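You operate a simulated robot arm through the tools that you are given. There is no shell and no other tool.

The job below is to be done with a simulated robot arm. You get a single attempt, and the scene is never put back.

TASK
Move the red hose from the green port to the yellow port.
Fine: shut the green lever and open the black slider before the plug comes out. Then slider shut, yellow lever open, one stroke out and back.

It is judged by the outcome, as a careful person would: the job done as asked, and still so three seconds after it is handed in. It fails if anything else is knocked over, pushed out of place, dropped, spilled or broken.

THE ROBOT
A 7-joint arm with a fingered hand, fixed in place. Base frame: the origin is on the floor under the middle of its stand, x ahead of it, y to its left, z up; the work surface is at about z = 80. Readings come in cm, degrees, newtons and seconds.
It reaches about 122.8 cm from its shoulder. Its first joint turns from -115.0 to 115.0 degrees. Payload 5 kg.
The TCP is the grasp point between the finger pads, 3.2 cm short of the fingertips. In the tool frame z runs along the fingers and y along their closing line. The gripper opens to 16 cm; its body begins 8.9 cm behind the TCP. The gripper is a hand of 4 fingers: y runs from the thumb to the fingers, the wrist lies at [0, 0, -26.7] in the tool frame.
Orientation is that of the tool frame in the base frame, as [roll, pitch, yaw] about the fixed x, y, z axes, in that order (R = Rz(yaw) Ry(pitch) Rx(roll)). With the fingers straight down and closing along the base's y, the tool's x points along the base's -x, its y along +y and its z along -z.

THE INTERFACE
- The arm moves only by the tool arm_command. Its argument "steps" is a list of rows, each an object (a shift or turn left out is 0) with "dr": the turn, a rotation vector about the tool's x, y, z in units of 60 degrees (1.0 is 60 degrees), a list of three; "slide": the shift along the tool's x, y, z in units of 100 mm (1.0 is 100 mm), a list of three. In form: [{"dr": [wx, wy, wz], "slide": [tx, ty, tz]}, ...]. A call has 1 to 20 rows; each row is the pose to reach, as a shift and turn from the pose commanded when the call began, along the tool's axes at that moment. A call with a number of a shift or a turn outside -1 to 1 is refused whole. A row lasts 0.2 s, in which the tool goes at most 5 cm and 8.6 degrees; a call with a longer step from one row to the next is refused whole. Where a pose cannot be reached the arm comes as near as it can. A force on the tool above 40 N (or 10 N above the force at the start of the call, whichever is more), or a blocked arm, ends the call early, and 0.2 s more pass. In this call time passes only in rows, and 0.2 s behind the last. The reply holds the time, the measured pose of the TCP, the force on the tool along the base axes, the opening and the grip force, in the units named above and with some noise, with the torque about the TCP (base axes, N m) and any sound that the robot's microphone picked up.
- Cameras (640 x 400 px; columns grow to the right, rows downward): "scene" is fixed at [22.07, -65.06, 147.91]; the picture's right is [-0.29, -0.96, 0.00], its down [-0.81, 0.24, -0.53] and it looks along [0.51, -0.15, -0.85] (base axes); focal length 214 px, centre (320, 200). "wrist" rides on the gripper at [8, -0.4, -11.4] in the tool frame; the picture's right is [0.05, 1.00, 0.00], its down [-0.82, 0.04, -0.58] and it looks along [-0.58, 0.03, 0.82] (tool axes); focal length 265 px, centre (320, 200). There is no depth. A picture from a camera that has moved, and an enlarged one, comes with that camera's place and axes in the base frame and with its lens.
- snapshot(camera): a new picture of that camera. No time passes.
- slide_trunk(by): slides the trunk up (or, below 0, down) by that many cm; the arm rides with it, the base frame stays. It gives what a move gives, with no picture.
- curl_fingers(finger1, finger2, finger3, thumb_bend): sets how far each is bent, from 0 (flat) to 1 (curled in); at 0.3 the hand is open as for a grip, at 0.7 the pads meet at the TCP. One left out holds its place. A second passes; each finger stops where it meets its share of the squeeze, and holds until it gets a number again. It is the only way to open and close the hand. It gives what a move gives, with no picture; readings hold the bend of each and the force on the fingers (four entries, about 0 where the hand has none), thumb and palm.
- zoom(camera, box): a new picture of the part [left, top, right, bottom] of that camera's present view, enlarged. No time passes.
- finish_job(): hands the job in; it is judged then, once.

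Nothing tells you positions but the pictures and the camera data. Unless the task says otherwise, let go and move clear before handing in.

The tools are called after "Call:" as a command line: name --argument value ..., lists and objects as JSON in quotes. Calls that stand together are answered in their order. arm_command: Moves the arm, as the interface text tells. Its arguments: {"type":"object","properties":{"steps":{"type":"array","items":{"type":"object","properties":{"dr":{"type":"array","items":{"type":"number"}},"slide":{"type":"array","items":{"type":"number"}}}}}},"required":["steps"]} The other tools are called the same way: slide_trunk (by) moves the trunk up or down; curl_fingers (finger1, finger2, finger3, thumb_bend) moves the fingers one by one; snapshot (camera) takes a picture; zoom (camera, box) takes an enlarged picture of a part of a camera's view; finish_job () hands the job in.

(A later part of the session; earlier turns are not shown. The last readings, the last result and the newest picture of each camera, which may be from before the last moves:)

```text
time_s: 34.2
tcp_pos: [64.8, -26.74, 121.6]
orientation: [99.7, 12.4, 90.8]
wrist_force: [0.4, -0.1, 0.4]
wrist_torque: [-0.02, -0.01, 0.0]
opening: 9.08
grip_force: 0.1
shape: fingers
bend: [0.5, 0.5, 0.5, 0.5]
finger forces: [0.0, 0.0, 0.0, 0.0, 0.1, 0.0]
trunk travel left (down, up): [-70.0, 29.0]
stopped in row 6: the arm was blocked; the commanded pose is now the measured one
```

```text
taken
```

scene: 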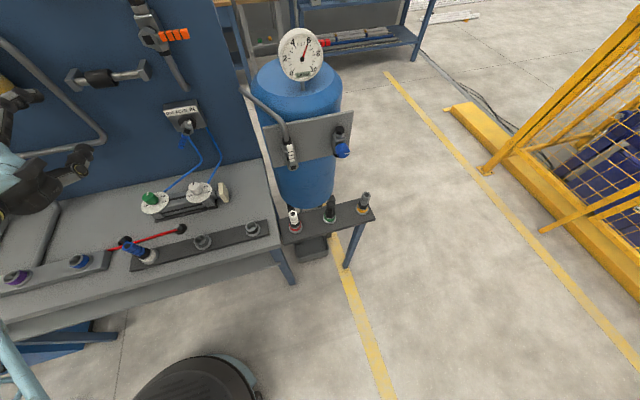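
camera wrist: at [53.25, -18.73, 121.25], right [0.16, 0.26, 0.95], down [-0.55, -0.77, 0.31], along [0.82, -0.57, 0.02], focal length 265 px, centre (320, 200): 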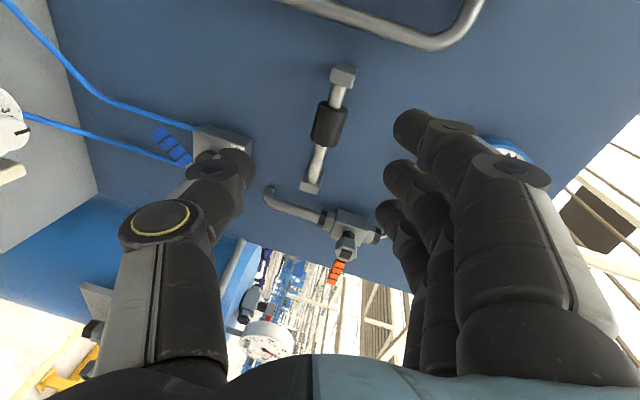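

The arm rolled slightly short (12°) near its limit, but the slider is in plain view at about [85.4, -29.9, 120]. I'll move forward and straighten the roll.

Call:
arm_command --steps '[{"slide": [-0.05, 0.03, 0.24], "dr": [0, 0, 0.0]}, {"slide": [-0.1, 0.06, 0.48], "dr": [0, 0, 0.05]}, {"slide": [-0.15, 0.09, 0.72], "dr": [0, 0, 0.12]}, {"slide": [-0.209, 0.123, 0.96], "dr": [0, 0, 0.2]}]'

Call:
snapshot --camera "wrist"

Call:
snapshot --camera "scene"

```text
time_s: 35.3
tcp_pos: [73.89, -31.39, 124.49]
orientation: [100.4, 8.9, 88.1]
wrist_force: [-0.7, -0.1, -0.4]
wrist_torque: [0.02, 0.02, 0.0]
opening: 9.1
grip_force: 0.0
shape: fingers
bend: [0.5, 0.5, 0.5, 0.5]
finger forces: [0.1, 0.1, 0.0, 0.0, 0.1, 0.1]
trunk travel left (down, up): [-70.0, 29.0]
stopped in row 4: the arm was blocked; the commanded pose is now the measured one
```

```text
taken
camera wrist: at [62.74, -22.76, 124.84], right [0.19, 0.2, 0.96], down [-0.59, -0.76, 0.27], along [0.79, -0.62, -0.03], focal length 265 px, centre (320, 200)
```

wrist: 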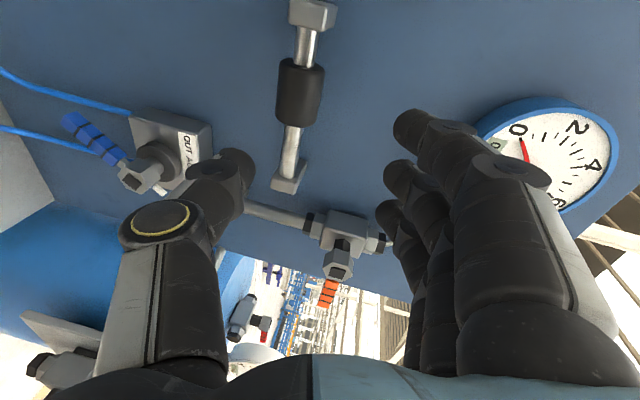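

```text
taken
```

scene: 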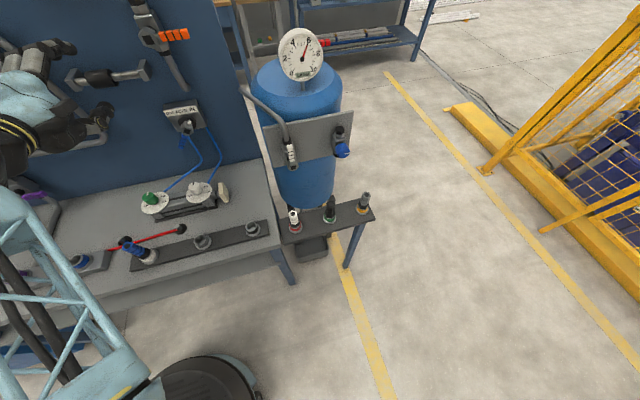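

The arm is running into a joint limit with the elbow low. I'll back off slightly and raise the trunk to give the arm a better posture, then check what the wall gauges read.

Call:
zoom --camera "wrist" --box '[460, 80, 640, 230]'

Call:
slide_trunk --by 15

Call:
snapshot --camera "wrist"

Call:
snapshot --camera "scene"

```text
2.67 times, centred on (550, 155) of wrist
camera zoom: at [62.74, -22.76, 124.84], right [0.19, 0.2, 0.96], down [-0.59, -0.76, 0.27], along [0.79, -0.62, -0.03], focal length 708 px, centre (-293, 320)
```

zoom: 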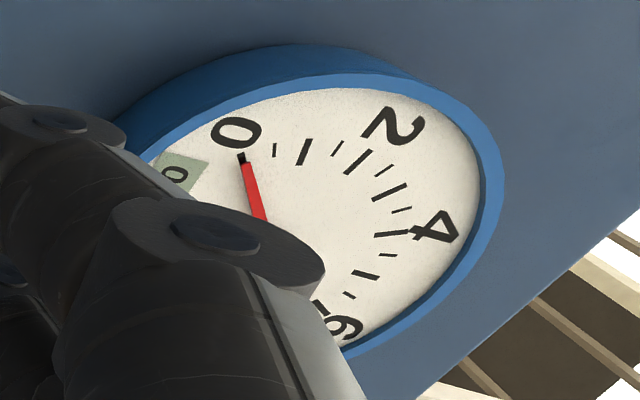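

```text
time_s: 37.0
tcp_pos: [73.78, -31.44, 139.36]
orientation: [100.4, 9.0, 87.9]
wrist_force: [0.8, -0.5, 0.0]
wrist_torque: [-0.03, -0.02, 0.0]
opening: 9.1
grip_force: 0.0
shape: fingers
bend: [0.5, 0.5, 0.5, 0.5]
finger forces: [0.0, 0.0, 0.0, 0.0, 0.0, 0.0]
trunk travel left (down, up): [-85.0, 14.0]
```

```text
taken
camera wrist: at [62.75, -22.84, 139.75], right [0.19, 0.2, 0.96], down [-0.59, -0.76, 0.27], along [0.79, -0.62, -0.03], focal length 265 px, centre (320, 200)
```

wrist: 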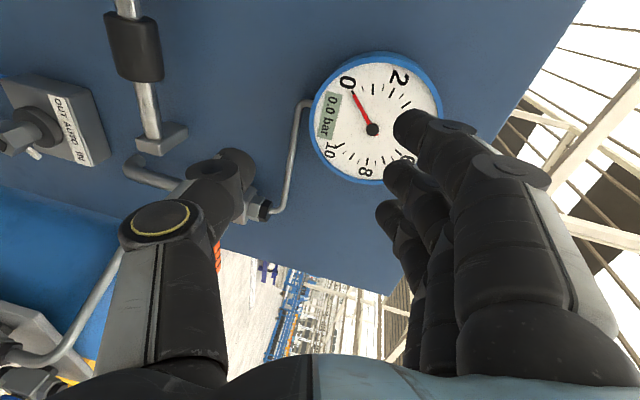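

```text
taken
```

scene: 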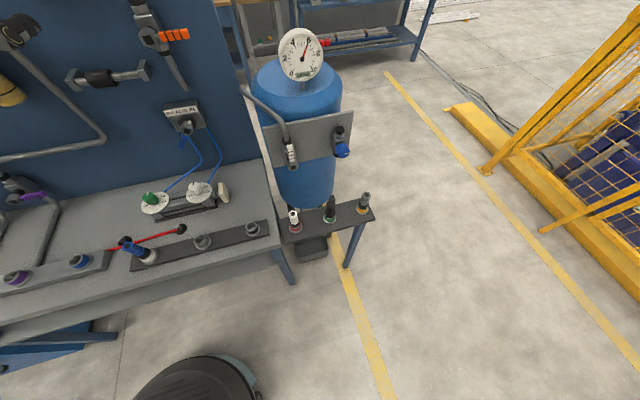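

The blue-ringed gauge reads 0.0 bar. I'll come back down to the slider's height from this posture, fixing the roll as I go.

Call:
arm_command --steps '[{"slide": [0.054, -0.228, 0.041], "dr": [0, 0.016, 0.036]}, {"slide": [0.108, -0.456, 0.082], "dr": [0, 0.031, 0.071]}, {"slide": [0.163, -0.685, 0.124], "dr": [0, 0.046, 0.107]}, {"slide": [0.217, -0.913, 0.165], "dr": [0, 0.062, 0.142]}]'

```text
time_s: 37.9
tcp_pos: [74.13, -32.06, 136.35]
orientation: [101.0, 11.0, 90.7]
wrist_force: [0.4, 0.2, 0.8]
wrist_torque: [-0.01, 0.01, -0.03]
opening: 9.09
grip_force: 0.0
shape: fingers
bend: [0.5, 0.5, 0.5, 0.5]
finger forces: [0.0, 0.0, 0.1, 0.0, 0.1, 0.0]
trunk travel left (down, up): [-85.0, 14.0]
stopped in row 4: the arm was blocked; the commanded pose is now the measured one
```

The wrist roll is at its limit in this direction. I'll roll the other way (thumb up), which should leave more room on this side.

Call:
arm_command --steps '[{"dr": [0, 0, -0.14]}, {"dr": [0, 0, -0.28]}, {"dr": [0, 0, -0.42]}, {"dr": [0, 0, -0.56]}, {"dr": [0, 0, -0.7]}, {"dr": [0, 0, -0.84]}, {"dr": [0, 0, -0.98]}]'

Call:
arm_command --steps '[{"dr": [0, 0, -0.14]}, {"dr": [0, 0, -0.28]}, {"dr": [0, 0, -0.42]}, {"dr": [0, 0, -0.56]}, {"dr": [0, 0, -0.7]}, {"dr": [0, 0, -0.84]}, {"dr": [0, 0, -0.98]}]'

Call:
arm_command --steps '[{"dr": [0, 0, -0.14]}, {"dr": [0, 0, -0.28]}, {"dr": [0, 0, -0.42]}, {"dr": [0, 0, -0.56]}, {"dr": [0, 0, -0.7]}, {"dr": [0, 0, -0.84]}]'

Call:
snapshot --camera "wrist"

```text
time_s: 39.5
tcp_pos: [74.14, -31.99, 136.33]
orientation: [118.9, 67.2, 115.6]
wrist_force: [-0.1, -0.3, 0.0]
wrist_torque: [0.03, -0.02, -0.02]
opening: 9.11
grip_force: 0.1
shape: fingers
bend: [0.5, 0.5, 0.5, 0.5]
finger forces: [0.1, 0.0, 0.0, 0.0, 0.0, 0.0]
trunk travel left (down, up): [-85.0, 14.0]
```

```text
time_s: 41.1
tcp_pos: [74.22, -32.03, 136.36]
orientation: [-106.9, 49.9, -104.4]
wrist_force: [0.3, 0.0, 0.1]
wrist_torque: [0.0, 0.01, 0.03]
opening: 9.09
grip_force: 0.1
shape: fingers
bend: [0.5, 0.5, 0.5, 0.5]
finger forces: [0.1, 0.1, 0.0, 0.1, 0.0, 0.0]
trunk travel left (down, up): [-85.0, 14.0]
```

```text
time_s: 42.5
tcp_pos: [74.09, -31.83, 136.35]
orientation: [-100.8, 0.9, -91.6]
wrist_force: [-0.4, 0.0, -0.2]
wrist_torque: [-0.02, 0.0, 0.04]
opening: 9.07
grip_force: 0.1
shape: fingers
bend: [0.5, 0.5, 0.5, 0.5]
finger forces: [0.1, 0.0, 0.0, 0.0, 0.0, 0.1]
trunk travel left (down, up): [-85.0, 14.0]
```

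```text
taken
camera wrist: at [62.81, -39.76, 138.69], right [-0.19, -0.03, -0.98], down [-0.55, 0.83, 0.08], along [0.81, 0.56, -0.17], focal length 265 px, centre (320, 200)
```

wrist: 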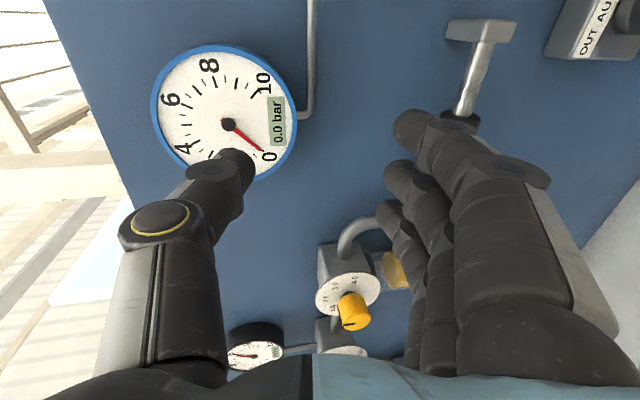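

That works: thumb above, fingers below, pointing at the wall. I'll lower to the slider height.

Call:
arm_command --steps '[{"slide": [-0.03, 0.26, 0.048]}, {"slide": [-0.06, 0.52, 0.097]}, {"slide": [-0.088, 0.778, 0.145]}]'

Call:
arm_command --steps '[{"slide": [-0.03, 0.26, 0.048]}, {"slide": [-0.06, 0.52, 0.097]}, {"slide": [-0.088, 0.778, 0.145]}]'

Call:
snapshot --camera "wrist"

Call:
snapshot --camera "scene"

```text
time_s: 43.5
tcp_pos: [74.38, -32.09, 131.18]
orientation: [-101.0, -4.9, -90.6]
wrist_force: [-0.3, -0.5, 0.3]
wrist_torque: [-0.04, -0.03, -0.03]
opening: 9.12
grip_force: 0.0
shape: fingers
bend: [0.5, 0.5, 0.5, 0.5]
finger forces: [0.0, 0.1, 0.0, 0.0, 0.1, 0.0]
trunk travel left (down, up): [-85.0, 14.0]
stopped in row 3: the arm was blocked; the commanded pose is now the measured one
```

```text
time_s: 44.2
tcp_pos: [74.88, -34.47, 129.9]
orientation: [-101.6, -14.9, -89.5]
wrist_force: [-0.1, -0.9, 0.2]
wrist_torque: [-0.01, 0.0, -0.02]
opening: 9.1
grip_force: 0.1
shape: fingers
bend: [0.5, 0.5, 0.5, 0.5]
finger forces: [0.0, 0.0, 0.1, 0.1, 0.0, 0.0]
trunk travel left (down, up): [-85.0, 14.0]
stopped in row 3: the arm was blocked; the commanded pose is now the measured one
```

```text
taken
camera wrist: at [63.8, -41.67, 134.51], right [-0.2, -0.3, -0.93], down [-0.58, 0.8, -0.14], along [0.79, 0.51, -0.33], focal length 265 px, centre (320, 200)
```

wrist: 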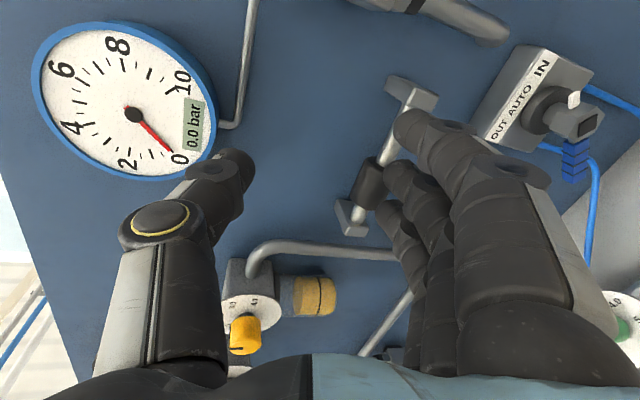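

```text
taken
```

scene: 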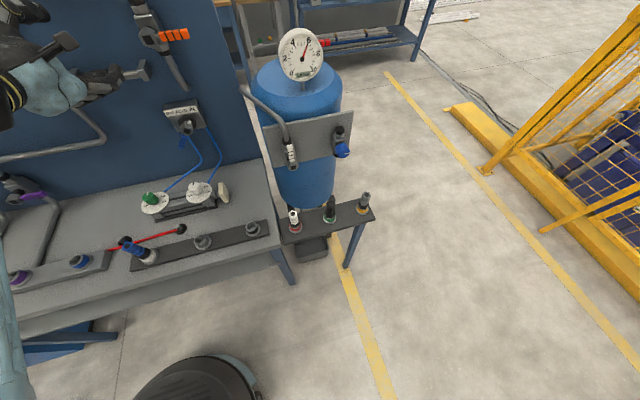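

It seems the hand can't go low relative to the shoulder while pointing forward. Lowering the trunk should therefore help, so I'll do it in stages while raising the hand to stay clear of the wall fittings.

Call:
slide_trunk --by -10

Call:
snapshot --camera "wrist"

Call:
snapshot --camera "scene"

```text
time_s: 45.6
tcp_pos: [74.85, -34.38, 119.88]
orientation: [-101.6, -14.8, -89.4]
wrist_force: [-0.3, -0.5, 0.1]
wrist_torque: [-0.01, 0.02, 0.0]
opening: 9.11
grip_force: 0.1
shape: fingers
bend: [0.5, 0.5, 0.5, 0.5]
finger forces: [0.1, 0.0, 0.1, 0.1, 0.1, 0.0]
trunk travel left (down, up): [-75.0, 24.0]
```

```text
taken
camera wrist: at [63.85, -41.59, 124.51], right [-0.2, -0.3, -0.93], down [-0.58, 0.8, -0.14], along [0.79, 0.52, -0.33], focal length 265 px, centre (320, 200)
```

wrist: 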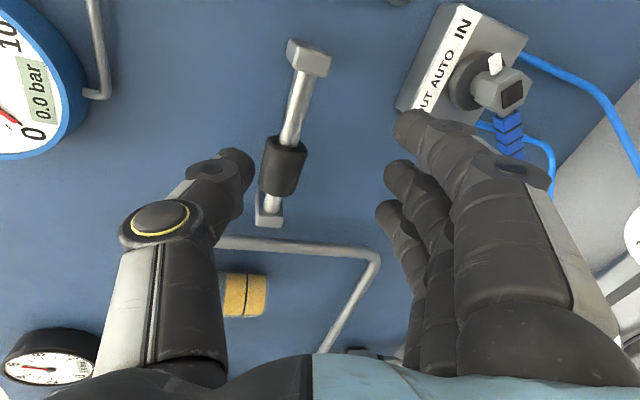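

```text
taken
```

scene: 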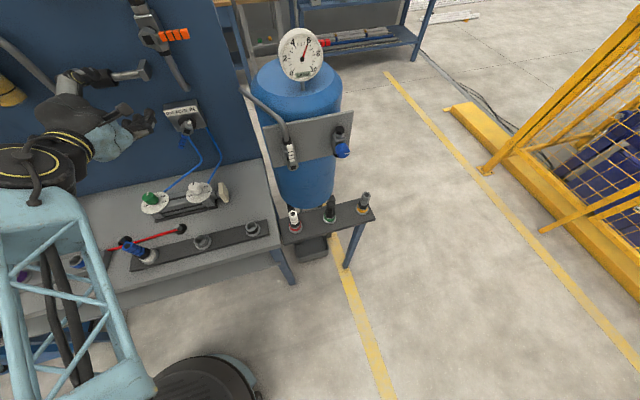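

Call:
arm_command --steps '[{"slide": [-0.058, -0.218, -0.044], "dr": [0.0006, -0.012, 0.06]}, {"slide": [-0.115, -0.436, -0.087], "dr": [0.001, -0.025, 0.12]}, {"slide": [-0.173, -0.653, -0.13], "dr": [0.002, -0.037, 0.18]}, {"slide": [-0.231, -0.871, -0.174], "dr": [0.0025, -0.049, 0.242]}]'

Call:
slide_trunk --by -10

```text
time_s: 46.6
tcp_pos: [74.87, -29.78, 127.75]
orientation: [-101.4, 0.3, -89.5]
wrist_force: [0.4, 0.2, 0.0]
wrist_torque: [-0.03, -0.05, -0.02]
opening: 9.11
grip_force: 0.0
shape: fingers
bend: [0.5, 0.5, 0.5, 0.5]
finger forces: [0.0, 0.0, 0.1, 0.0, 0.1, 0.1]
trunk travel left (down, up): [-75.0, 24.0]
```

```text
time_s: 47.9
tcp_pos: [74.85, -29.8, 117.62]
orientation: [-101.4, 0.3, -89.4]
wrist_force: [-0.3, 0.5, 0.4]
wrist_torque: [-0.01, -0.03, -0.01]
opening: 9.1
grip_force: 0.2
shape: fingers
bend: [0.5, 0.5, 0.5, 0.5]
finger forces: [0.1, 0.0, 0.0, 0.0, 0.1, 0.0]
trunk travel left (down, up): [-65.0, 34.0]
```

Good: the hand is level at [74.9, -29.8, 117.6]. I'll check alignment with the sleeve.

Call:
snapshot --camera "wrist"

Call:
snapshot --camera "scene"

Call:
zoom --camera "scene" --box '[0, 20, 240, 170]'

```text
taken
camera wrist: at [63.83, -37.9, 120.29], right [-0.2, -0.05, -0.98], down [-0.58, 0.81, 0.08], along [0.79, 0.58, -0.19], focal length 265 px, centre (320, 200)
```

wrist: 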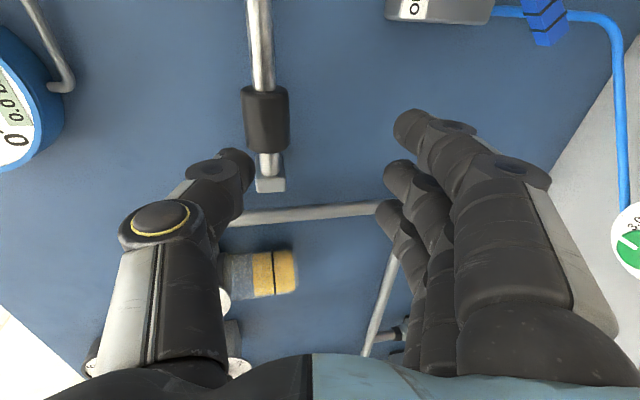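

```text
taken
```

scene: 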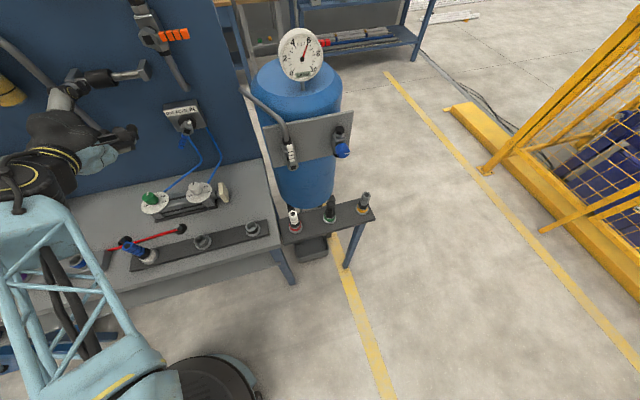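

```text
2.67 times, centred on (120, 95) of scene
camera zoom: at [22.07, -65.06, 147.91], right [-0.29, -0.96, 0.0], down [-0.81, 0.24, -0.53], along [0.51, -0.15, -0.85], focal length 572 px, centre (853, 480)
```

zoom: 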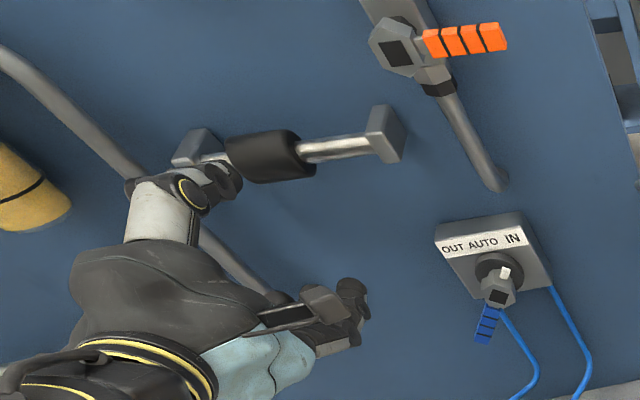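

The sleeve is dead ahead at about [85.4, -30.2, 120.1]. I'll rise to its height and move in with the open hand straddling it.

Call:
arm_command --steps '[{"slide": [0.02, -0.123, -0.025]}, {"slide": [0.04, -0.245, -0.05]}, {"slide": [0.043, -0.304, 0.244]}, {"slide": [0.046, -0.364, 0.538]}, {"slide": [0.048, -0.403, 0.734]}, {"slide": [0.049, -0.429, 0.862]}]'

Call:
snapshot --camera "wrist"

Call:
zoom --camera "scene" --box '[0, 20, 240, 170]'

```text
time_s: 49.3
tcp_pos: [84.24, -30.04, 120.18]
orientation: [-101.4, 0.4, -89.5]
wrist_force: [0.6, 0.4, -0.3]
wrist_torque: [-0.01, 0.01, -0.01]
opening: 9.11
grip_force: 0.1
shape: fingers
bend: [0.5, 0.5, 0.5, 0.5]
finger forces: [0.1, 0.0, 0.0, 0.0, 0.1, 0.0]
trunk travel left (down, up): [-65.0, 34.0]
```

```text
taken
camera wrist: at [73.2, -38.19, 122.83], right [-0.2, -0.05, -0.98], down [-0.58, 0.81, 0.08], along [0.79, 0.59, -0.19], focal length 265 px, centre (320, 200)
```

wrist: 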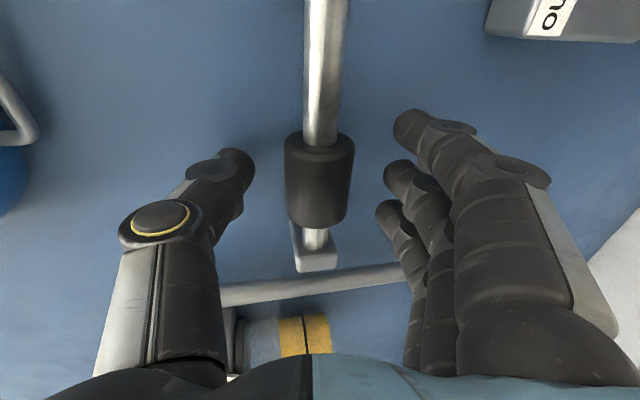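

```text
2.67 times, centred on (120, 95) of scene
camera zoom: at [22.07, -65.06, 147.91], right [-0.29, -0.96, 0.0], down [-0.81, 0.24, -0.53], along [0.51, -0.15, -0.85], focal length 572 px, centre (853, 480)
```

zoom: 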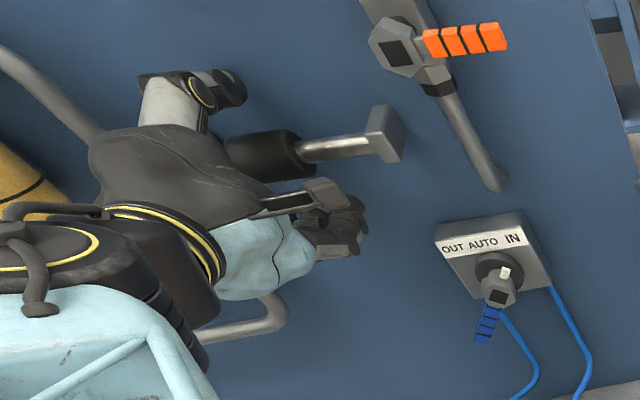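

The sleeve sits centred between thumb and fingers. I'll close on it.

Call:
curl_fingers --finger1 0.72 --finger2 0.72 --finger3 0.72 --thumb_bend 0.72

Call:
snapshot --camera "wrist"

```text
time_s: 50.3
tcp_pos: [84.26, -30.04, 120.17]
orientation: [-101.5, 0.4, -89.5]
wrist_force: [8.2, -1.7, -1.6]
wrist_torque: [0.05, -0.1, -0.07]
opening: 4.48
grip_force: 21.0
shape: fingers
bend: [0.65, 0.64, 0.69, 0.65]
finger forces: [7.6, 7.7, 6.4, 0.0, 20.3, 0.0]
trunk travel left (down, up): [-65.0, 34.0]
```

```text
taken
camera wrist: at [73.25, -38.21, 122.79], right [-0.2, -0.05, -0.98], down [-0.58, 0.81, 0.08], along [0.79, 0.58, -0.19], focal length 265 px, centre (320, 200)
```

wrist: 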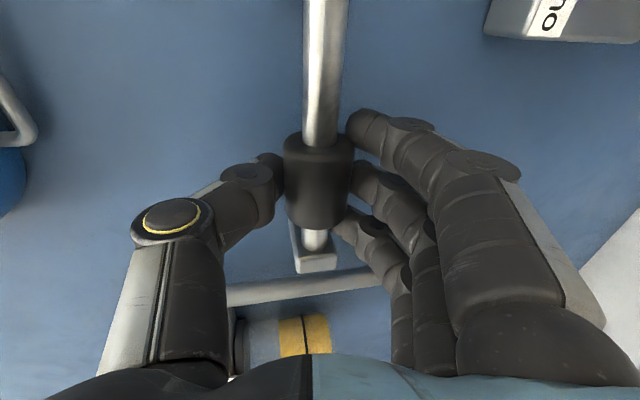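

Firm grip, about 20 N. I'll slide the sleeve toward -y (open).

Call:
arm_command --steps '[{"slide": [0.08, 0, 0]}, {"slide": [0.16, 0, 0]}, {"slide": [0.24, 0, 0]}, {"slide": [0.32, 0, 0]}]'

Call:
snapshot --camera "wrist"

```text
time_s: 51.3
tcp_pos: [84.3, -33.49, 120.12]
orientation: [-101.4, 0.3, -89.7]
wrist_force: [12.0, 0.5, 5.9]
wrist_torque: [-0.2, -0.22, 0.07]
opening: 3.95
grip_force: 24.1
shape: fingers
bend: [0.68, 0.64, 0.7, 0.66]
finger forces: [12.2, 7.0, 8.0, 0.0, 21.2, 0.1]
trunk travel left (down, up): [-65.0, 34.0]
```

```text
taken
camera wrist: at [73.2, -41.71, 122.74], right [-0.2, -0.05, -0.98], down [-0.58, 0.81, 0.08], along [0.79, 0.58, -0.19], focal length 265 px, centre (320, 200)
```

wrist: 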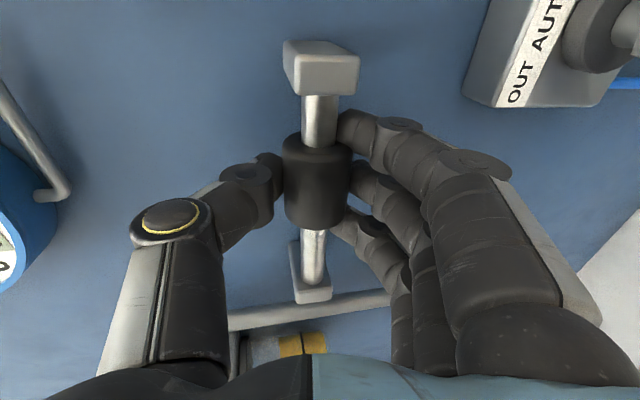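

The sleeve is moving with the hand. I'll carry on to the far stop.

Call:
arm_command --steps '[{"slide": [0.05, 0, 0]}, {"slide": [0.1, 0, 0]}, {"slide": [0.15, 0, 0]}, {"slide": [0.2, 0, 0]}]'

Call:
snapshot --camera "wrist"

```text
time_s: 52.2
tcp_pos: [84.29, -33.75, 120.14]
orientation: [-101.4, 0.3, -88.3]
wrist_force: [11.7, 23.4, 2.1]
wrist_torque: [0.1, -0.16, 0.42]
opening: 3.85
grip_force: 26.5
shape: fingers
bend: [0.68, 0.64, 0.7, 0.66]
finger forces: [6.8, 7.6, 20.0, 0.0, 19.1, 0.1]
trunk travel left (down, up): [-65.0, 34.0]
stopped in row 4: the force on the tool passed its limit at 44 N (the readings are from after the stop); the commanded pose is now the measured one
```

```text
taken
camera wrist: at [73.41, -42.12, 122.75], right [-0.2, -0.05, -0.98], down [-0.6, 0.8, 0.08], along [0.78, 0.6, -0.19], focal length 265 px, centre (320, 200)
```

wrist: 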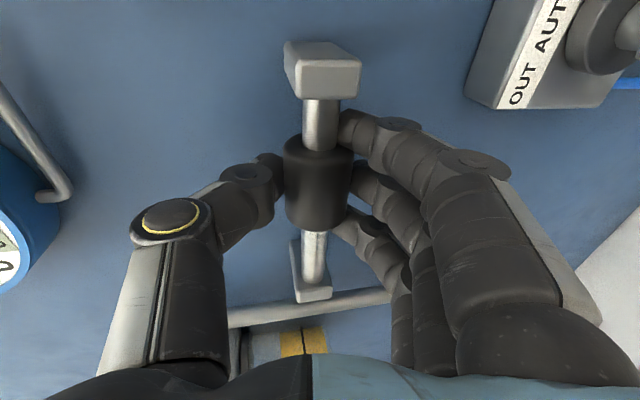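

The slider hit its far stop (44 N) about 3.7 cm along, leaving a gap like the one it had at the other end, so it's open. I'll release and back off.

Call:
curl_fingers --finger1 0.5 --finger2 0.5 --finger3 0.5 --thumb_bend 0.5

Call:
arm_command --steps '[{"slide": [0, 0, -0.25]}, {"slide": [0, 0, -0.5]}, {"slide": [0, 0, -0.75]}, {"slide": [0, 0, -1.0]}]'

Call:
snapshot --camera "wrist"

Call:
zoom --camera "scene" --box '[0, 20, 240, 170]'

```text
time_s: 53.2
tcp_pos: [84.28, -33.71, 120.24]
orientation: [-101.3, 0.3, -88.4]
wrist_force: [0.1, 35.0, 8.9]
wrist_torque: [0.95, -0.22, 0.64]
opening: 9.03
grip_force: 17.0
shape: fingers
bend: [0.5, 0.5, 0.66, 0.5]
finger forces: [0.0, 0.1, 34.5, 0.0, 0.1, 0.0]
trunk travel left (down, up): [-65.0, 34.0]
```

```text
time_s: 54.2
tcp_pos: [74.32, -34.79, 122.08]
orientation: [-101.4, 0.3, -88.9]
wrist_force: [-0.6, -0.1, 0.1]
wrist_torque: [0.0, 0.0, 0.03]
opening: 9.06
grip_force: 0.0
shape: fingers
bend: [0.5, 0.5, 0.5, 0.5]
finger forces: [0.1, 0.0, 0.0, 0.0, 0.0, 0.1]
trunk travel left (down, up): [-65.0, 34.0]
```

```text
taken
camera wrist: at [63.38, -42.97, 124.6], right [-0.2, -0.05, -0.98], down [-0.59, 0.8, 0.08], along [0.78, 0.59, -0.19], focal length 265 px, centre (320, 200)
```

wrist: 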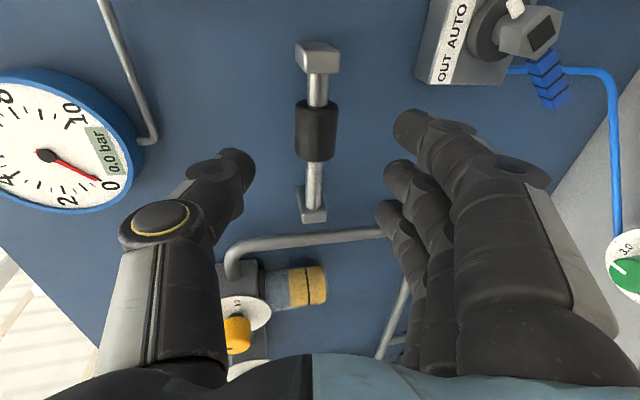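

```text
2.67 times, centred on (120, 95) of scene
camera zoom: at [22.07, -65.06, 147.91], right [-0.29, -0.96, 0.0], down [-0.81, 0.24, -0.53], along [0.51, -0.15, -0.85], focal length 572 px, centre (853, 480)
```

zoom: 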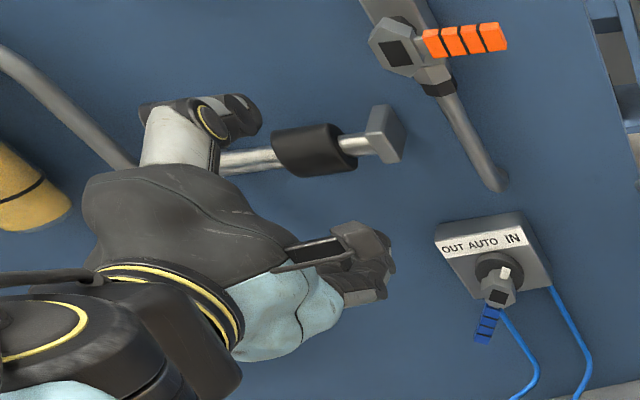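

The sleeve is now at y≈-33.9, at the far stop. Next I'll roll the hand back and travel over to look at the red plug.

Call:
arm_command --steps '[{"dr": [0, 0, 0.14], "slide": [-0.1, 0, -0.05]}, {"dr": [0, 0, 0.28], "slide": [-0.2, 0, -0.1]}, {"dr": [0, 0, 0.42], "slide": [-0.35, 0, -0.1]}, {"dr": [0, 0, 0.56], "slide": [-0.5, 0, -0.1]}, {"dr": [0, 0, 0.7], "slide": [-0.65, 0, -0.1]}, {"dr": [0, 0, 0.84], "slide": [-0.8, 0, -0.1]}, {"dr": [0, 0, 0.98], "slide": [-0.95, 0, -0.1]}]'

Call:
arm_command --steps '[{"dr": [0, 0, 0.13]}, {"dr": [0, 0, 0.26]}, {"dr": [0, 0, 0.39]}, {"dr": [0, 0, 0.52]}]'

```text
time_s: 55.8
tcp_pos: [73.26, -25.03, 122.43]
orientation: [-111.5, 57.4, -107.3]
wrist_force: [0.5, 0.5, -0.3]
wrist_torque: [0.0, -0.01, 0.0]
opening: 9.05
grip_force: 0.1
shape: fingers
bend: [0.5, 0.5, 0.5, 0.5]
finger forces: [0.1, 0.1, 0.0, 0.0, 0.0, 0.0]
trunk travel left (down, up): [-65.0, 34.0]
```

```text
time_s: 56.8
tcp_pos: [73.15, -25.17, 122.43]
orientation: [177.2, 78.6, 178.3]
wrist_force: [-0.3, -0.4, 0.5]
wrist_torque: [0.03, 0.02, -0.01]
opening: 9.07
grip_force: 0.1
shape: fingers
bend: [0.5, 0.5, 0.5, 0.5]
finger forces: [0.0, 0.1, 0.0, 0.0, 0.1, 0.0]
trunk travel left (down, up): [-65.0, 34.0]
```

Call:
arm_command --steps '[{"dr": [0, 0.138, 0], "slide": [0.02, 0.13, -0.1]}, {"dr": [0, 0.277, 0], "slide": [0.04, 0.26, -0.2]}, {"dr": [0, 0.415, 0], "slide": [0.06, 0.39, -0.3]}, {"dr": [0, 0.554, 0], "slide": [0.08, 0.52, -0.4]}, {"dr": [0, 0.692, 0], "slide": [0.1, 0.65, -0.5]}, {"dr": [0, 0.83, 0], "slide": [0.12, 0.78, -0.6]}, {"dr": [0, 0.97, 0], "slide": [0.139, 0.9, -0.686]}]'

Call:
snapshot --camera "wrist"

```text
time_s: 58.4
tcp_pos: [66.09, -15.88, 122.54]
orientation: [179.7, 20.4, -178.9]
wrist_force: [-1.0, 0.7, 0.6]
wrist_torque: [-0.08, -0.01, -0.01]
opening: 9.1
grip_force: 0.0
shape: fingers
bend: [0.5, 0.5, 0.5, 0.5]
finger forces: [0.0, 0.0, 0.0, 0.0, 0.1, 0.1]
trunk travel left (down, up): [-65.0, 34.0]
```

```text
taken
camera wrist: at [54.38, -16.63, 130.43], right [-0.07, 1.0, -0.01], down [0.56, 0.05, 0.83], along [0.82, 0.05, -0.56], focal length 265 px, centre (320, 200)
```

wrist: 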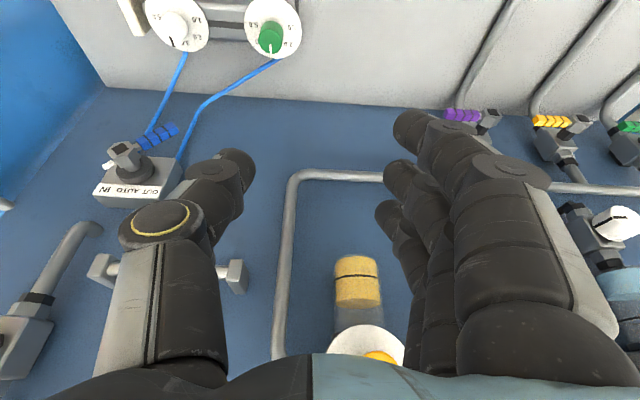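

Call:
arm_command --steps '[{"dr": [0, 0.085, 0], "slide": [0.1, 0.25, 0.0]}, {"dr": [0, 0.17, 0], "slide": [0.2, 0.5, 0.0]}, {"dr": [0, 0.255, 0], "slide": [0.3, 0.74, 0.0]}, {"dr": [0, 0.34, 0], "slide": [0.4, 0.98, 0.0]}]'

Call:
arm_command --steps '[{"slide": [0, 0.33, 0]}, {"slide": [0, 0.66, 0]}, {"slide": [0, 1.0, 0]}]'

Call:
arm_command --steps '[{"slide": [0, 0.33, 0]}, {"slide": [0, 0.66, 0]}, {"slide": [0, 1.0, 0]}]'

Call:
arm_command --steps '[{"slide": [0, 0.33, 0]}, {"slide": [0, 0.66, 0]}, {"slide": [0, 1.0, 0]}]'

Call:
arm_command --steps '[{"slide": [0, 0.33, 0]}, {"slide": [0, 0.66, 0]}, {"slide": [0, 1.0, 0]}]'

Call:
snapshot --camera "wrist"

```text
time_s: 59.4
tcp_pos: [62.04, -6.41, 121.01]
orientation: [179.5, -0.1, -178.8]
wrist_force: [0.4, -0.1, -0.2]
wrist_torque: [-0.02, 0.02, 0.0]
opening: 9.09
grip_force: 0.1
shape: fingers
bend: [0.5, 0.5, 0.5, 0.5]
finger forces: [0.0, 0.1, 0.1, 0.0, 0.0, 0.1]
trunk travel left (down, up): [-65.0, 34.0]
```

```text
time_s: 60.2
tcp_pos: [61.97, 3.78, 121.06]
orientation: [179.6, 0.0, -178.8]
wrist_force: [-0.4, -0.1, 0.0]
wrist_torque: [-0.01, 0.01, 0.01]
opening: 9.04
grip_force: 0.0
shape: fingers
bend: [0.5, 0.5, 0.5, 0.5]
finger forces: [0.1, 0.0, 0.0, 0.1, 0.0, 0.1]
trunk travel left (down, up): [-65.0, 34.0]
```

```text
time_s: 61.0
tcp_pos: [61.61, 13.65, 121.23]
orientation: [179.6, 0.1, -178.8]
wrist_force: [-0.5, 0.3, 0.2]
wrist_torque: [-0.06, 0.02, 0.03]
opening: 9.07
grip_force: 0.2
shape: fingers
bend: [0.5, 0.5, 0.5, 0.5]
finger forces: [0.0, 0.0, 0.1, 0.1, 0.0, 0.1]
trunk travel left (down, up): [-65.0, 34.0]
```

```text
time_s: 61.8
tcp_pos: [61.36, 23.57, 121.21]
orientation: [179.6, 0.1, -178.9]
wrist_force: [0.0, -0.1, -0.6]
wrist_torque: [0.0, -0.01, 0.0]
opening: 9.08
grip_force: 0.1
shape: fingers
bend: [0.5, 0.5, 0.5, 0.5]
finger forces: [0.0, 0.0, 0.0, 0.1, 0.1, 0.1]
trunk travel left (down, up): [-65.0, 34.0]
```

```text
time_s: 62.6
tcp_pos: [61.42, 33.7, 121.22]
orientation: [179.7, 0.0, -178.8]
wrist_force: [-0.2, 0.5, -0.1]
wrist_torque: [0.01, 0.01, 0.0]
opening: 9.07
grip_force: 0.1
shape: fingers
bend: [0.5, 0.5, 0.5, 0.5]
finger forces: [0.0, 0.0, 0.0, 0.0, 0.0, 0.0]
trunk travel left (down, up): [-65.0, 34.0]
```

```text
taken
camera wrist: at [53.28, 33.01, 132.63], right [-0.07, 1.0, 0.01], down [0.81, 0.06, 0.58], along [0.58, 0.05, -0.82], focal length 265 px, centre (320, 200)
```

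wrist: 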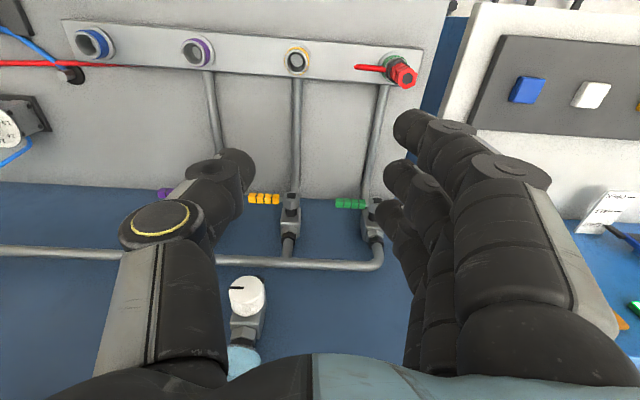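

Call:
zoom --camera "wrist" --box '[260, 30, 440, 140]'

Call:
zoom --camera "wrist" --box '[0, 0, 220, 120]'

```text
3.56 times, centred on (350, 85) of wrist
camera zoom: at [53.28, 33.01, 132.63], right [-0.07, 1.0, 0.01], down [0.81, 0.06, 0.58], along [0.58, 0.05, -0.82], focal length 944 px, centre (213, 609)
```

zoom: 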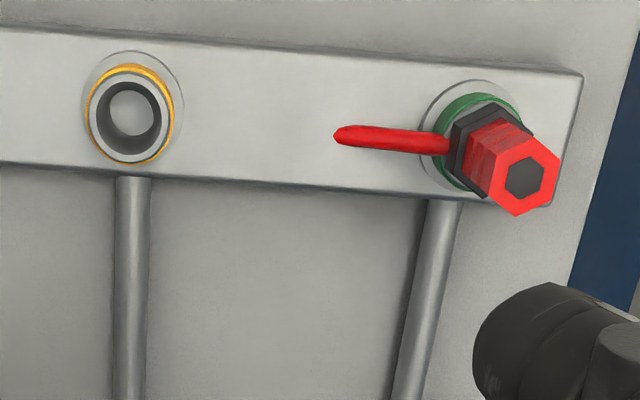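

```text
2.91 times, centred on (110, 60) of wrist
camera zoom: at [53.28, 33.01, 132.63], right [-0.07, 1.0, 0.01], down [0.81, 0.06, 0.58], along [0.58, 0.05, -0.82], focal length 772 px, centre (931, 607)
```

zoom: 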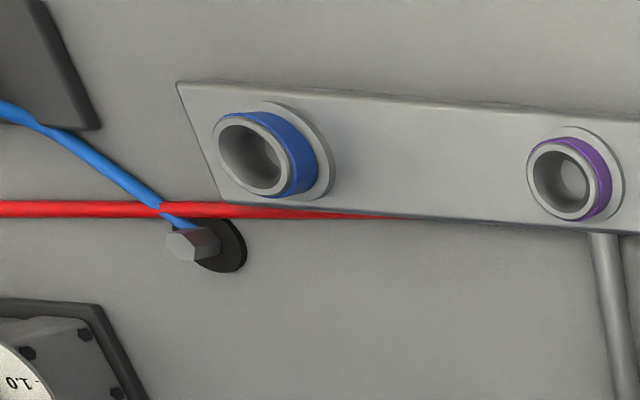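

The ports sit at x≈60, y≈46 (green, red plug in it, top z≈92.5), 30 (yellow, rim z≈84.3), 14 and -2. I'll move over the plug for a close look.

Call:
arm_command --steps '[{"slide": [0.011, 0.2, 0.175], "dr": [0, 0, 0.005]}, {"slide": [0.022, 0.4, 0.35], "dr": [0, 0, 0.01]}, {"slide": [0.033, 0.6, 0.525], "dr": [0, 0, 0.015]}, {"slide": [0.043, 0.8, 0.7], "dr": [0, 0, 0.02]}]'

Call:
arm_command --steps '[{"slide": [0.023, 0.143, 0.207]}, {"slide": [0.047, 0.287, 0.413]}, {"slide": [0.07, 0.43, 0.62]}]'

Call:
snapshot --camera "wrist"

Call:
zoom --camera "wrist" --box '[240, 50, 420, 170]'

```text
time_s: 63.6
tcp_pos: [60.72, 41.55, 114.33]
orientation: [179.7, -0.1, -180.0]
wrist_force: [-0.4, 0.7, 0.6]
wrist_torque: [-0.01, 0.02, -0.02]
opening: 9.1
grip_force: 0.1
shape: fingers
bend: [0.5, 0.5, 0.5, 0.5]
finger forces: [0.0, 0.0, 0.0, 0.0, 0.0, 0.1]
trunk travel left (down, up): [-65.0, 34.0]
```

```text
time_s: 64.4
tcp_pos: [60.09, 45.91, 108.38]
orientation: [179.6, 0.0, 180.0]
wrist_force: [0.3, 0.2, -0.1]
wrist_torque: [-0.04, 0.0, -0.01]
opening: 9.06
grip_force: 0.0
shape: fingers
bend: [0.5, 0.5, 0.5, 0.5]
finger forces: [0.0, 0.0, 0.0, 0.0, 0.1, 0.1]
trunk travel left (down, up): [-65.0, 34.0]
```

```text
taken
camera wrist: at [51.94, 45.44, 119.74], right [-0.05, 1.0, 0.01], down [0.82, 0.04, 0.58], along [0.58, 0.04, -0.82], focal length 265 px, centre (320, 200)
```

wrist: 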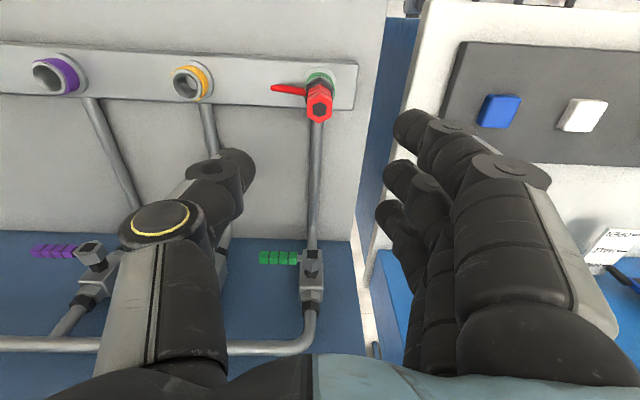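

```text
3.33 times, centred on (330, 110) of wrist
camera zoom: at [51.94, 45.44, 119.74], right [-0.05, 1.0, 0.01], down [0.82, 0.04, 0.58], along [0.58, 0.04, -0.82], focal length 885 px, centre (287, 500)
```

zoom: 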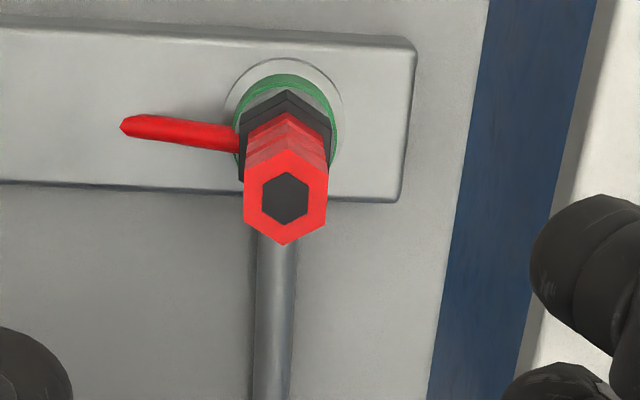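

The plug is vertical at [60.0, 46.1], with a red hex body from z≈87.9 to 92.5, flats facing ±y and a black flange below. I'll descend with the open hand around it.

Call:
arm_command --steps '[{"slide": [0, 0.01, 0.22]}, {"slide": [0, 0.01, 0.44]}, {"slide": [0, 0.02, 0.66]}, {"slide": [0, 0.02, 0.86]}]'

Call:
snapshot --camera "wrist"

```text
time_s: 65.4
tcp_pos: [60.18, 46.17, 99.48]
orientation: [179.6, 0.0, 180.0]
wrist_force: [0.3, -0.3, 0.3]
wrist_torque: [-0.02, 0.02, 0.0]
opening: 9.09
grip_force: 0.0
shape: fingers
bend: [0.5, 0.5, 0.5, 0.5]
finger forces: [0.0, 0.0, 0.0, 0.0, 0.1, 0.1]
trunk travel left (down, up): [-65.0, 34.0]
```

```text
taken
camera wrist: at [52.02, 45.63, 110.93], right [-0.05, 1.0, 0.01], down [0.82, 0.04, 0.58], along [0.58, 0.04, -0.82], focal length 265 px, centre (320, 200)
```

wrist: 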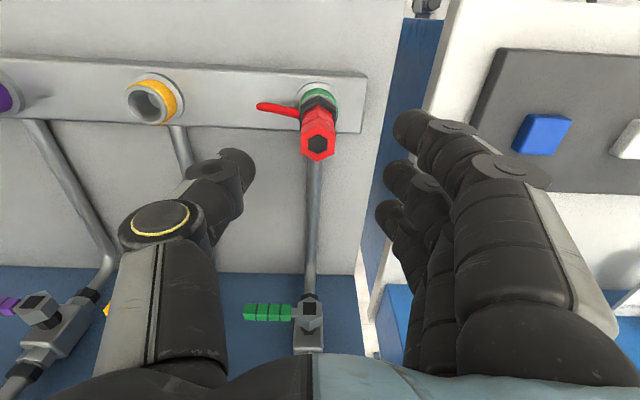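

Call:
arm_command --steps '[{"slide": [0.01, 0, 0.2]}, {"slide": [0.01, 0, 0.4]}, {"slide": [0.02, 0, 0.6]}, {"slide": [0.02, 0, 0.75]}, {"slide": [0.02, 0, 0.82]}]'

Call:
snapshot --camera "wrist"

```text
time_s: 66.6
tcp_pos: [59.8, 46.12, 91.43]
orientation: [179.6, 0.0, 179.9]
wrist_force: [0.5, 0.0, -0.2]
wrist_torque: [0.01, 0.0, 0.0]
opening: 9.1
grip_force: 0.0
shape: fingers
bend: [0.5, 0.5, 0.5, 0.5]
finger forces: [0.1, 0.2, 0.0, 0.0, 0.0, 0.0]
trunk travel left (down, up): [-65.0, 34.0]
```

```text
taken
camera wrist: at [51.7, 45.66, 102.77], right [-0.05, 1.0, 0.01], down [0.82, 0.04, 0.58], along [0.58, 0.03, -0.82], focal length 265 px, centre (320, 200)
```

wrist: 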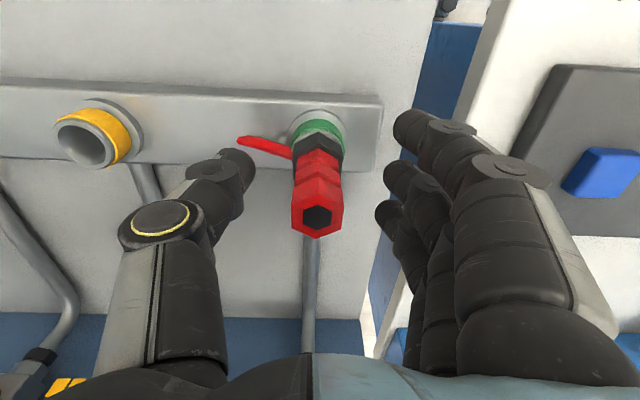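

The plug sits between thumb and middle finger. I'll close on it.

Call:
curl_fingers --finger1 0.72 --finger2 0.75 --finger3 0.72 --thumb_bend 0.75

Call:
snapshot --camera "wrist"

Call:
zoom --camera "wrist" --box '[200, 80, 440, 260]'

```text
time_s: 67.6
tcp_pos: [59.77, 46.1, 91.42]
orientation: [179.7, 0.0, 179.9]
wrist_force: [-1.2, -1.2, -1.4]
wrist_torque: [0.09, 0.0, -0.01]
opening: 2.31
grip_force: 9.5
shape: fingers
bend: [0.72, 0.64, 0.72, 0.69]
finger forces: [0.0, 9.0, 0.0, 0.0, 10.0, 0.0]
trunk travel left (down, up): [-65.0, 34.0]
```

```text
taken
camera wrist: at [51.7, 45.65, 102.79], right [-0.05, 1.0, 0.01], down [0.82, 0.04, 0.58], along [0.58, 0.03, -0.82], focal length 265 px, centre (320, 200)
```

wrist: 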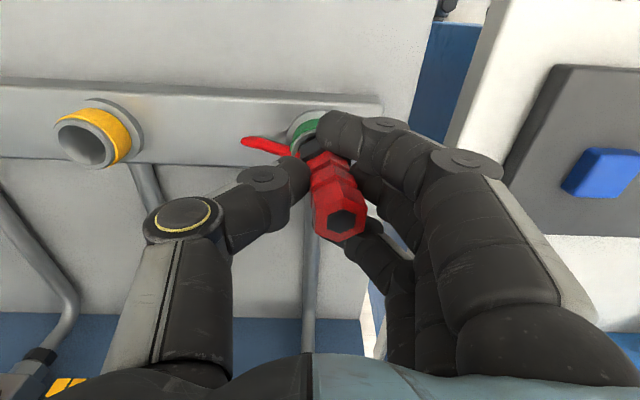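

```text
2.22 times, centred on (320, 170) of wrist
camera zoom: at [51.7, 45.65, 102.79], right [-0.05, 1.0, 0.01], down [0.82, 0.04, 0.58], along [0.58, 0.03, -0.82], focal length 590 px, centre (320, 267)
```

zoom: 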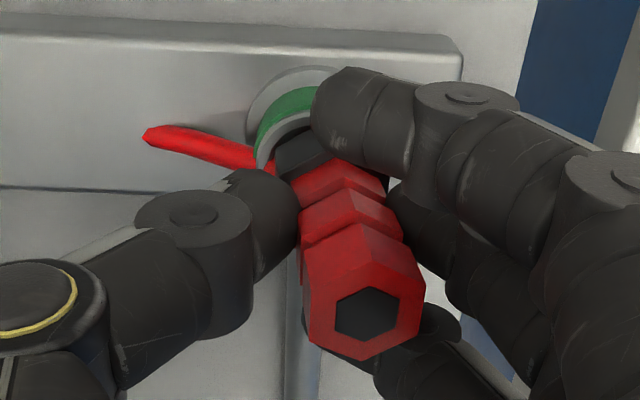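

The thumb pushed the plug over a little toward +y. I'll shift the hand back about 0.8 cm to straighten it before pulling.

Call:
arm_command --steps '[{"slide": [0, -0.03, 0]}, {"slide": [0, -0.06, 0]}, {"slide": [0, -0.09, 0]}]'

Call:
zoom --camera "wrist" --box '[200, 80, 440, 260]'

```text
time_s: 68.4
tcp_pos: [59.84, 45.34, 91.45]
orientation: [179.6, 0.0, 180.0]
wrist_force: [-0.7, 1.2, -2.7]
wrist_torque: [0.15, 0.04, 0.03]
opening: 2.23
grip_force: 9.7
shape: fingers
bend: [0.72, 0.64, 0.72, 0.69]
finger forces: [0.0, 10.0, 0.1, 0.1, 8.8, 0.0]
trunk travel left (down, up): [-65.0, 34.0]
```

```text
2.22 times, centred on (320, 170) of wrist
camera zoom: at [51.68, 44.89, 102.87], right [-0.05, 1.0, 0.01], down [0.82, 0.04, 0.58], along [0.58, 0.04, -0.82], focal length 590 px, centre (320, 267)
```

zoom: 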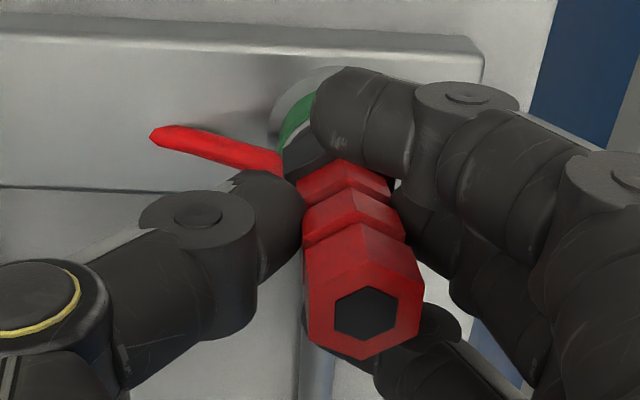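

Now nearly upright. I'll pull straight up, watching the force.

Call:
arm_command --steps '[{"slide": [0, -0.02, -0.03]}, {"slide": [0, -0.03, -0.06]}, {"slide": [0, -0.03, -0.1]}, {"slide": [0, -0.03, -0.15]}]'

Call:
snapshot --camera "wrist"

```text
time_s: 69.4
tcp_pos: [59.74, 44.94, 92.96]
orientation: [179.6, 0.0, -180.0]
wrist_force: [-0.2, 1.6, -0.2]
wrist_torque: [0.12, 0.03, 0.02]
opening: 2.13
grip_force: 9.9
shape: fingers
bend: [0.72, 0.62, 0.72, 0.71]
finger forces: [0.0, 10.5, 0.1, 0.0, 9.3, 0.0]
trunk travel left (down, up): [-65.0, 34.0]
```

```text
taken
camera wrist: at [51.7, 44.57, 104.34], right [-0.05, 1.0, 0.01], down [0.82, 0.04, 0.58], along [0.58, 0.04, -0.82], focal length 265 px, centre (320, 200)
```

wrist: 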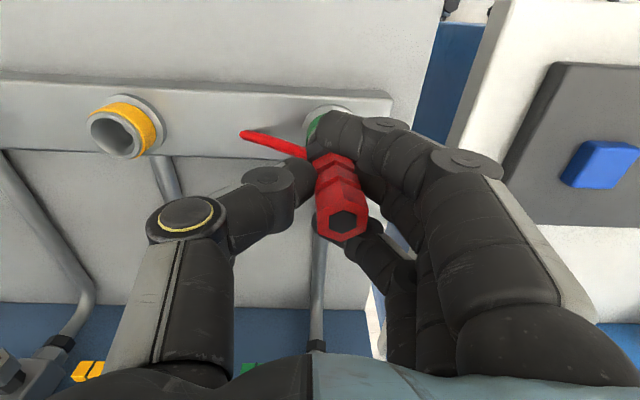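

The plug is rising with the hand. I'll keep lifting.

Call:
arm_command --steps '[{"slide": [0, 0, -0.08]}, {"slide": [0, 0, -0.16]}, {"slide": [0, 0, -0.24]}, {"slide": [0, 0, -0.32]}, {"slide": [0, 0, -0.4]}]'

Call:
snapshot --camera "wrist"

```text
time_s: 70.6
tcp_pos: [59.73, 44.95, 96.85]
orientation: [179.6, -0.1, 179.9]
wrist_force: [0.2, -0.3, -1.7]
wrist_torque: [-0.02, 0.04, 0.02]
opening: 2.12
grip_force: 10.1
shape: fingers
bend: [0.72, 0.62, 0.72, 0.71]
finger forces: [0.0, 10.1, 0.1, 0.0, 10.6, 0.1]
trunk travel left (down, up): [-65.0, 34.0]
```

```text
taken
camera wrist: at [51.7, 44.49, 108.25], right [-0.05, 1.0, 0.01], down [0.82, 0.04, 0.58], along [0.58, 0.04, -0.82], focal length 265 px, centre (320, 200)
```

wrist: 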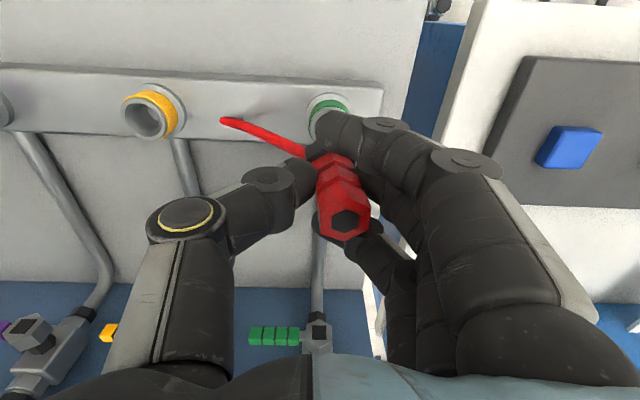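

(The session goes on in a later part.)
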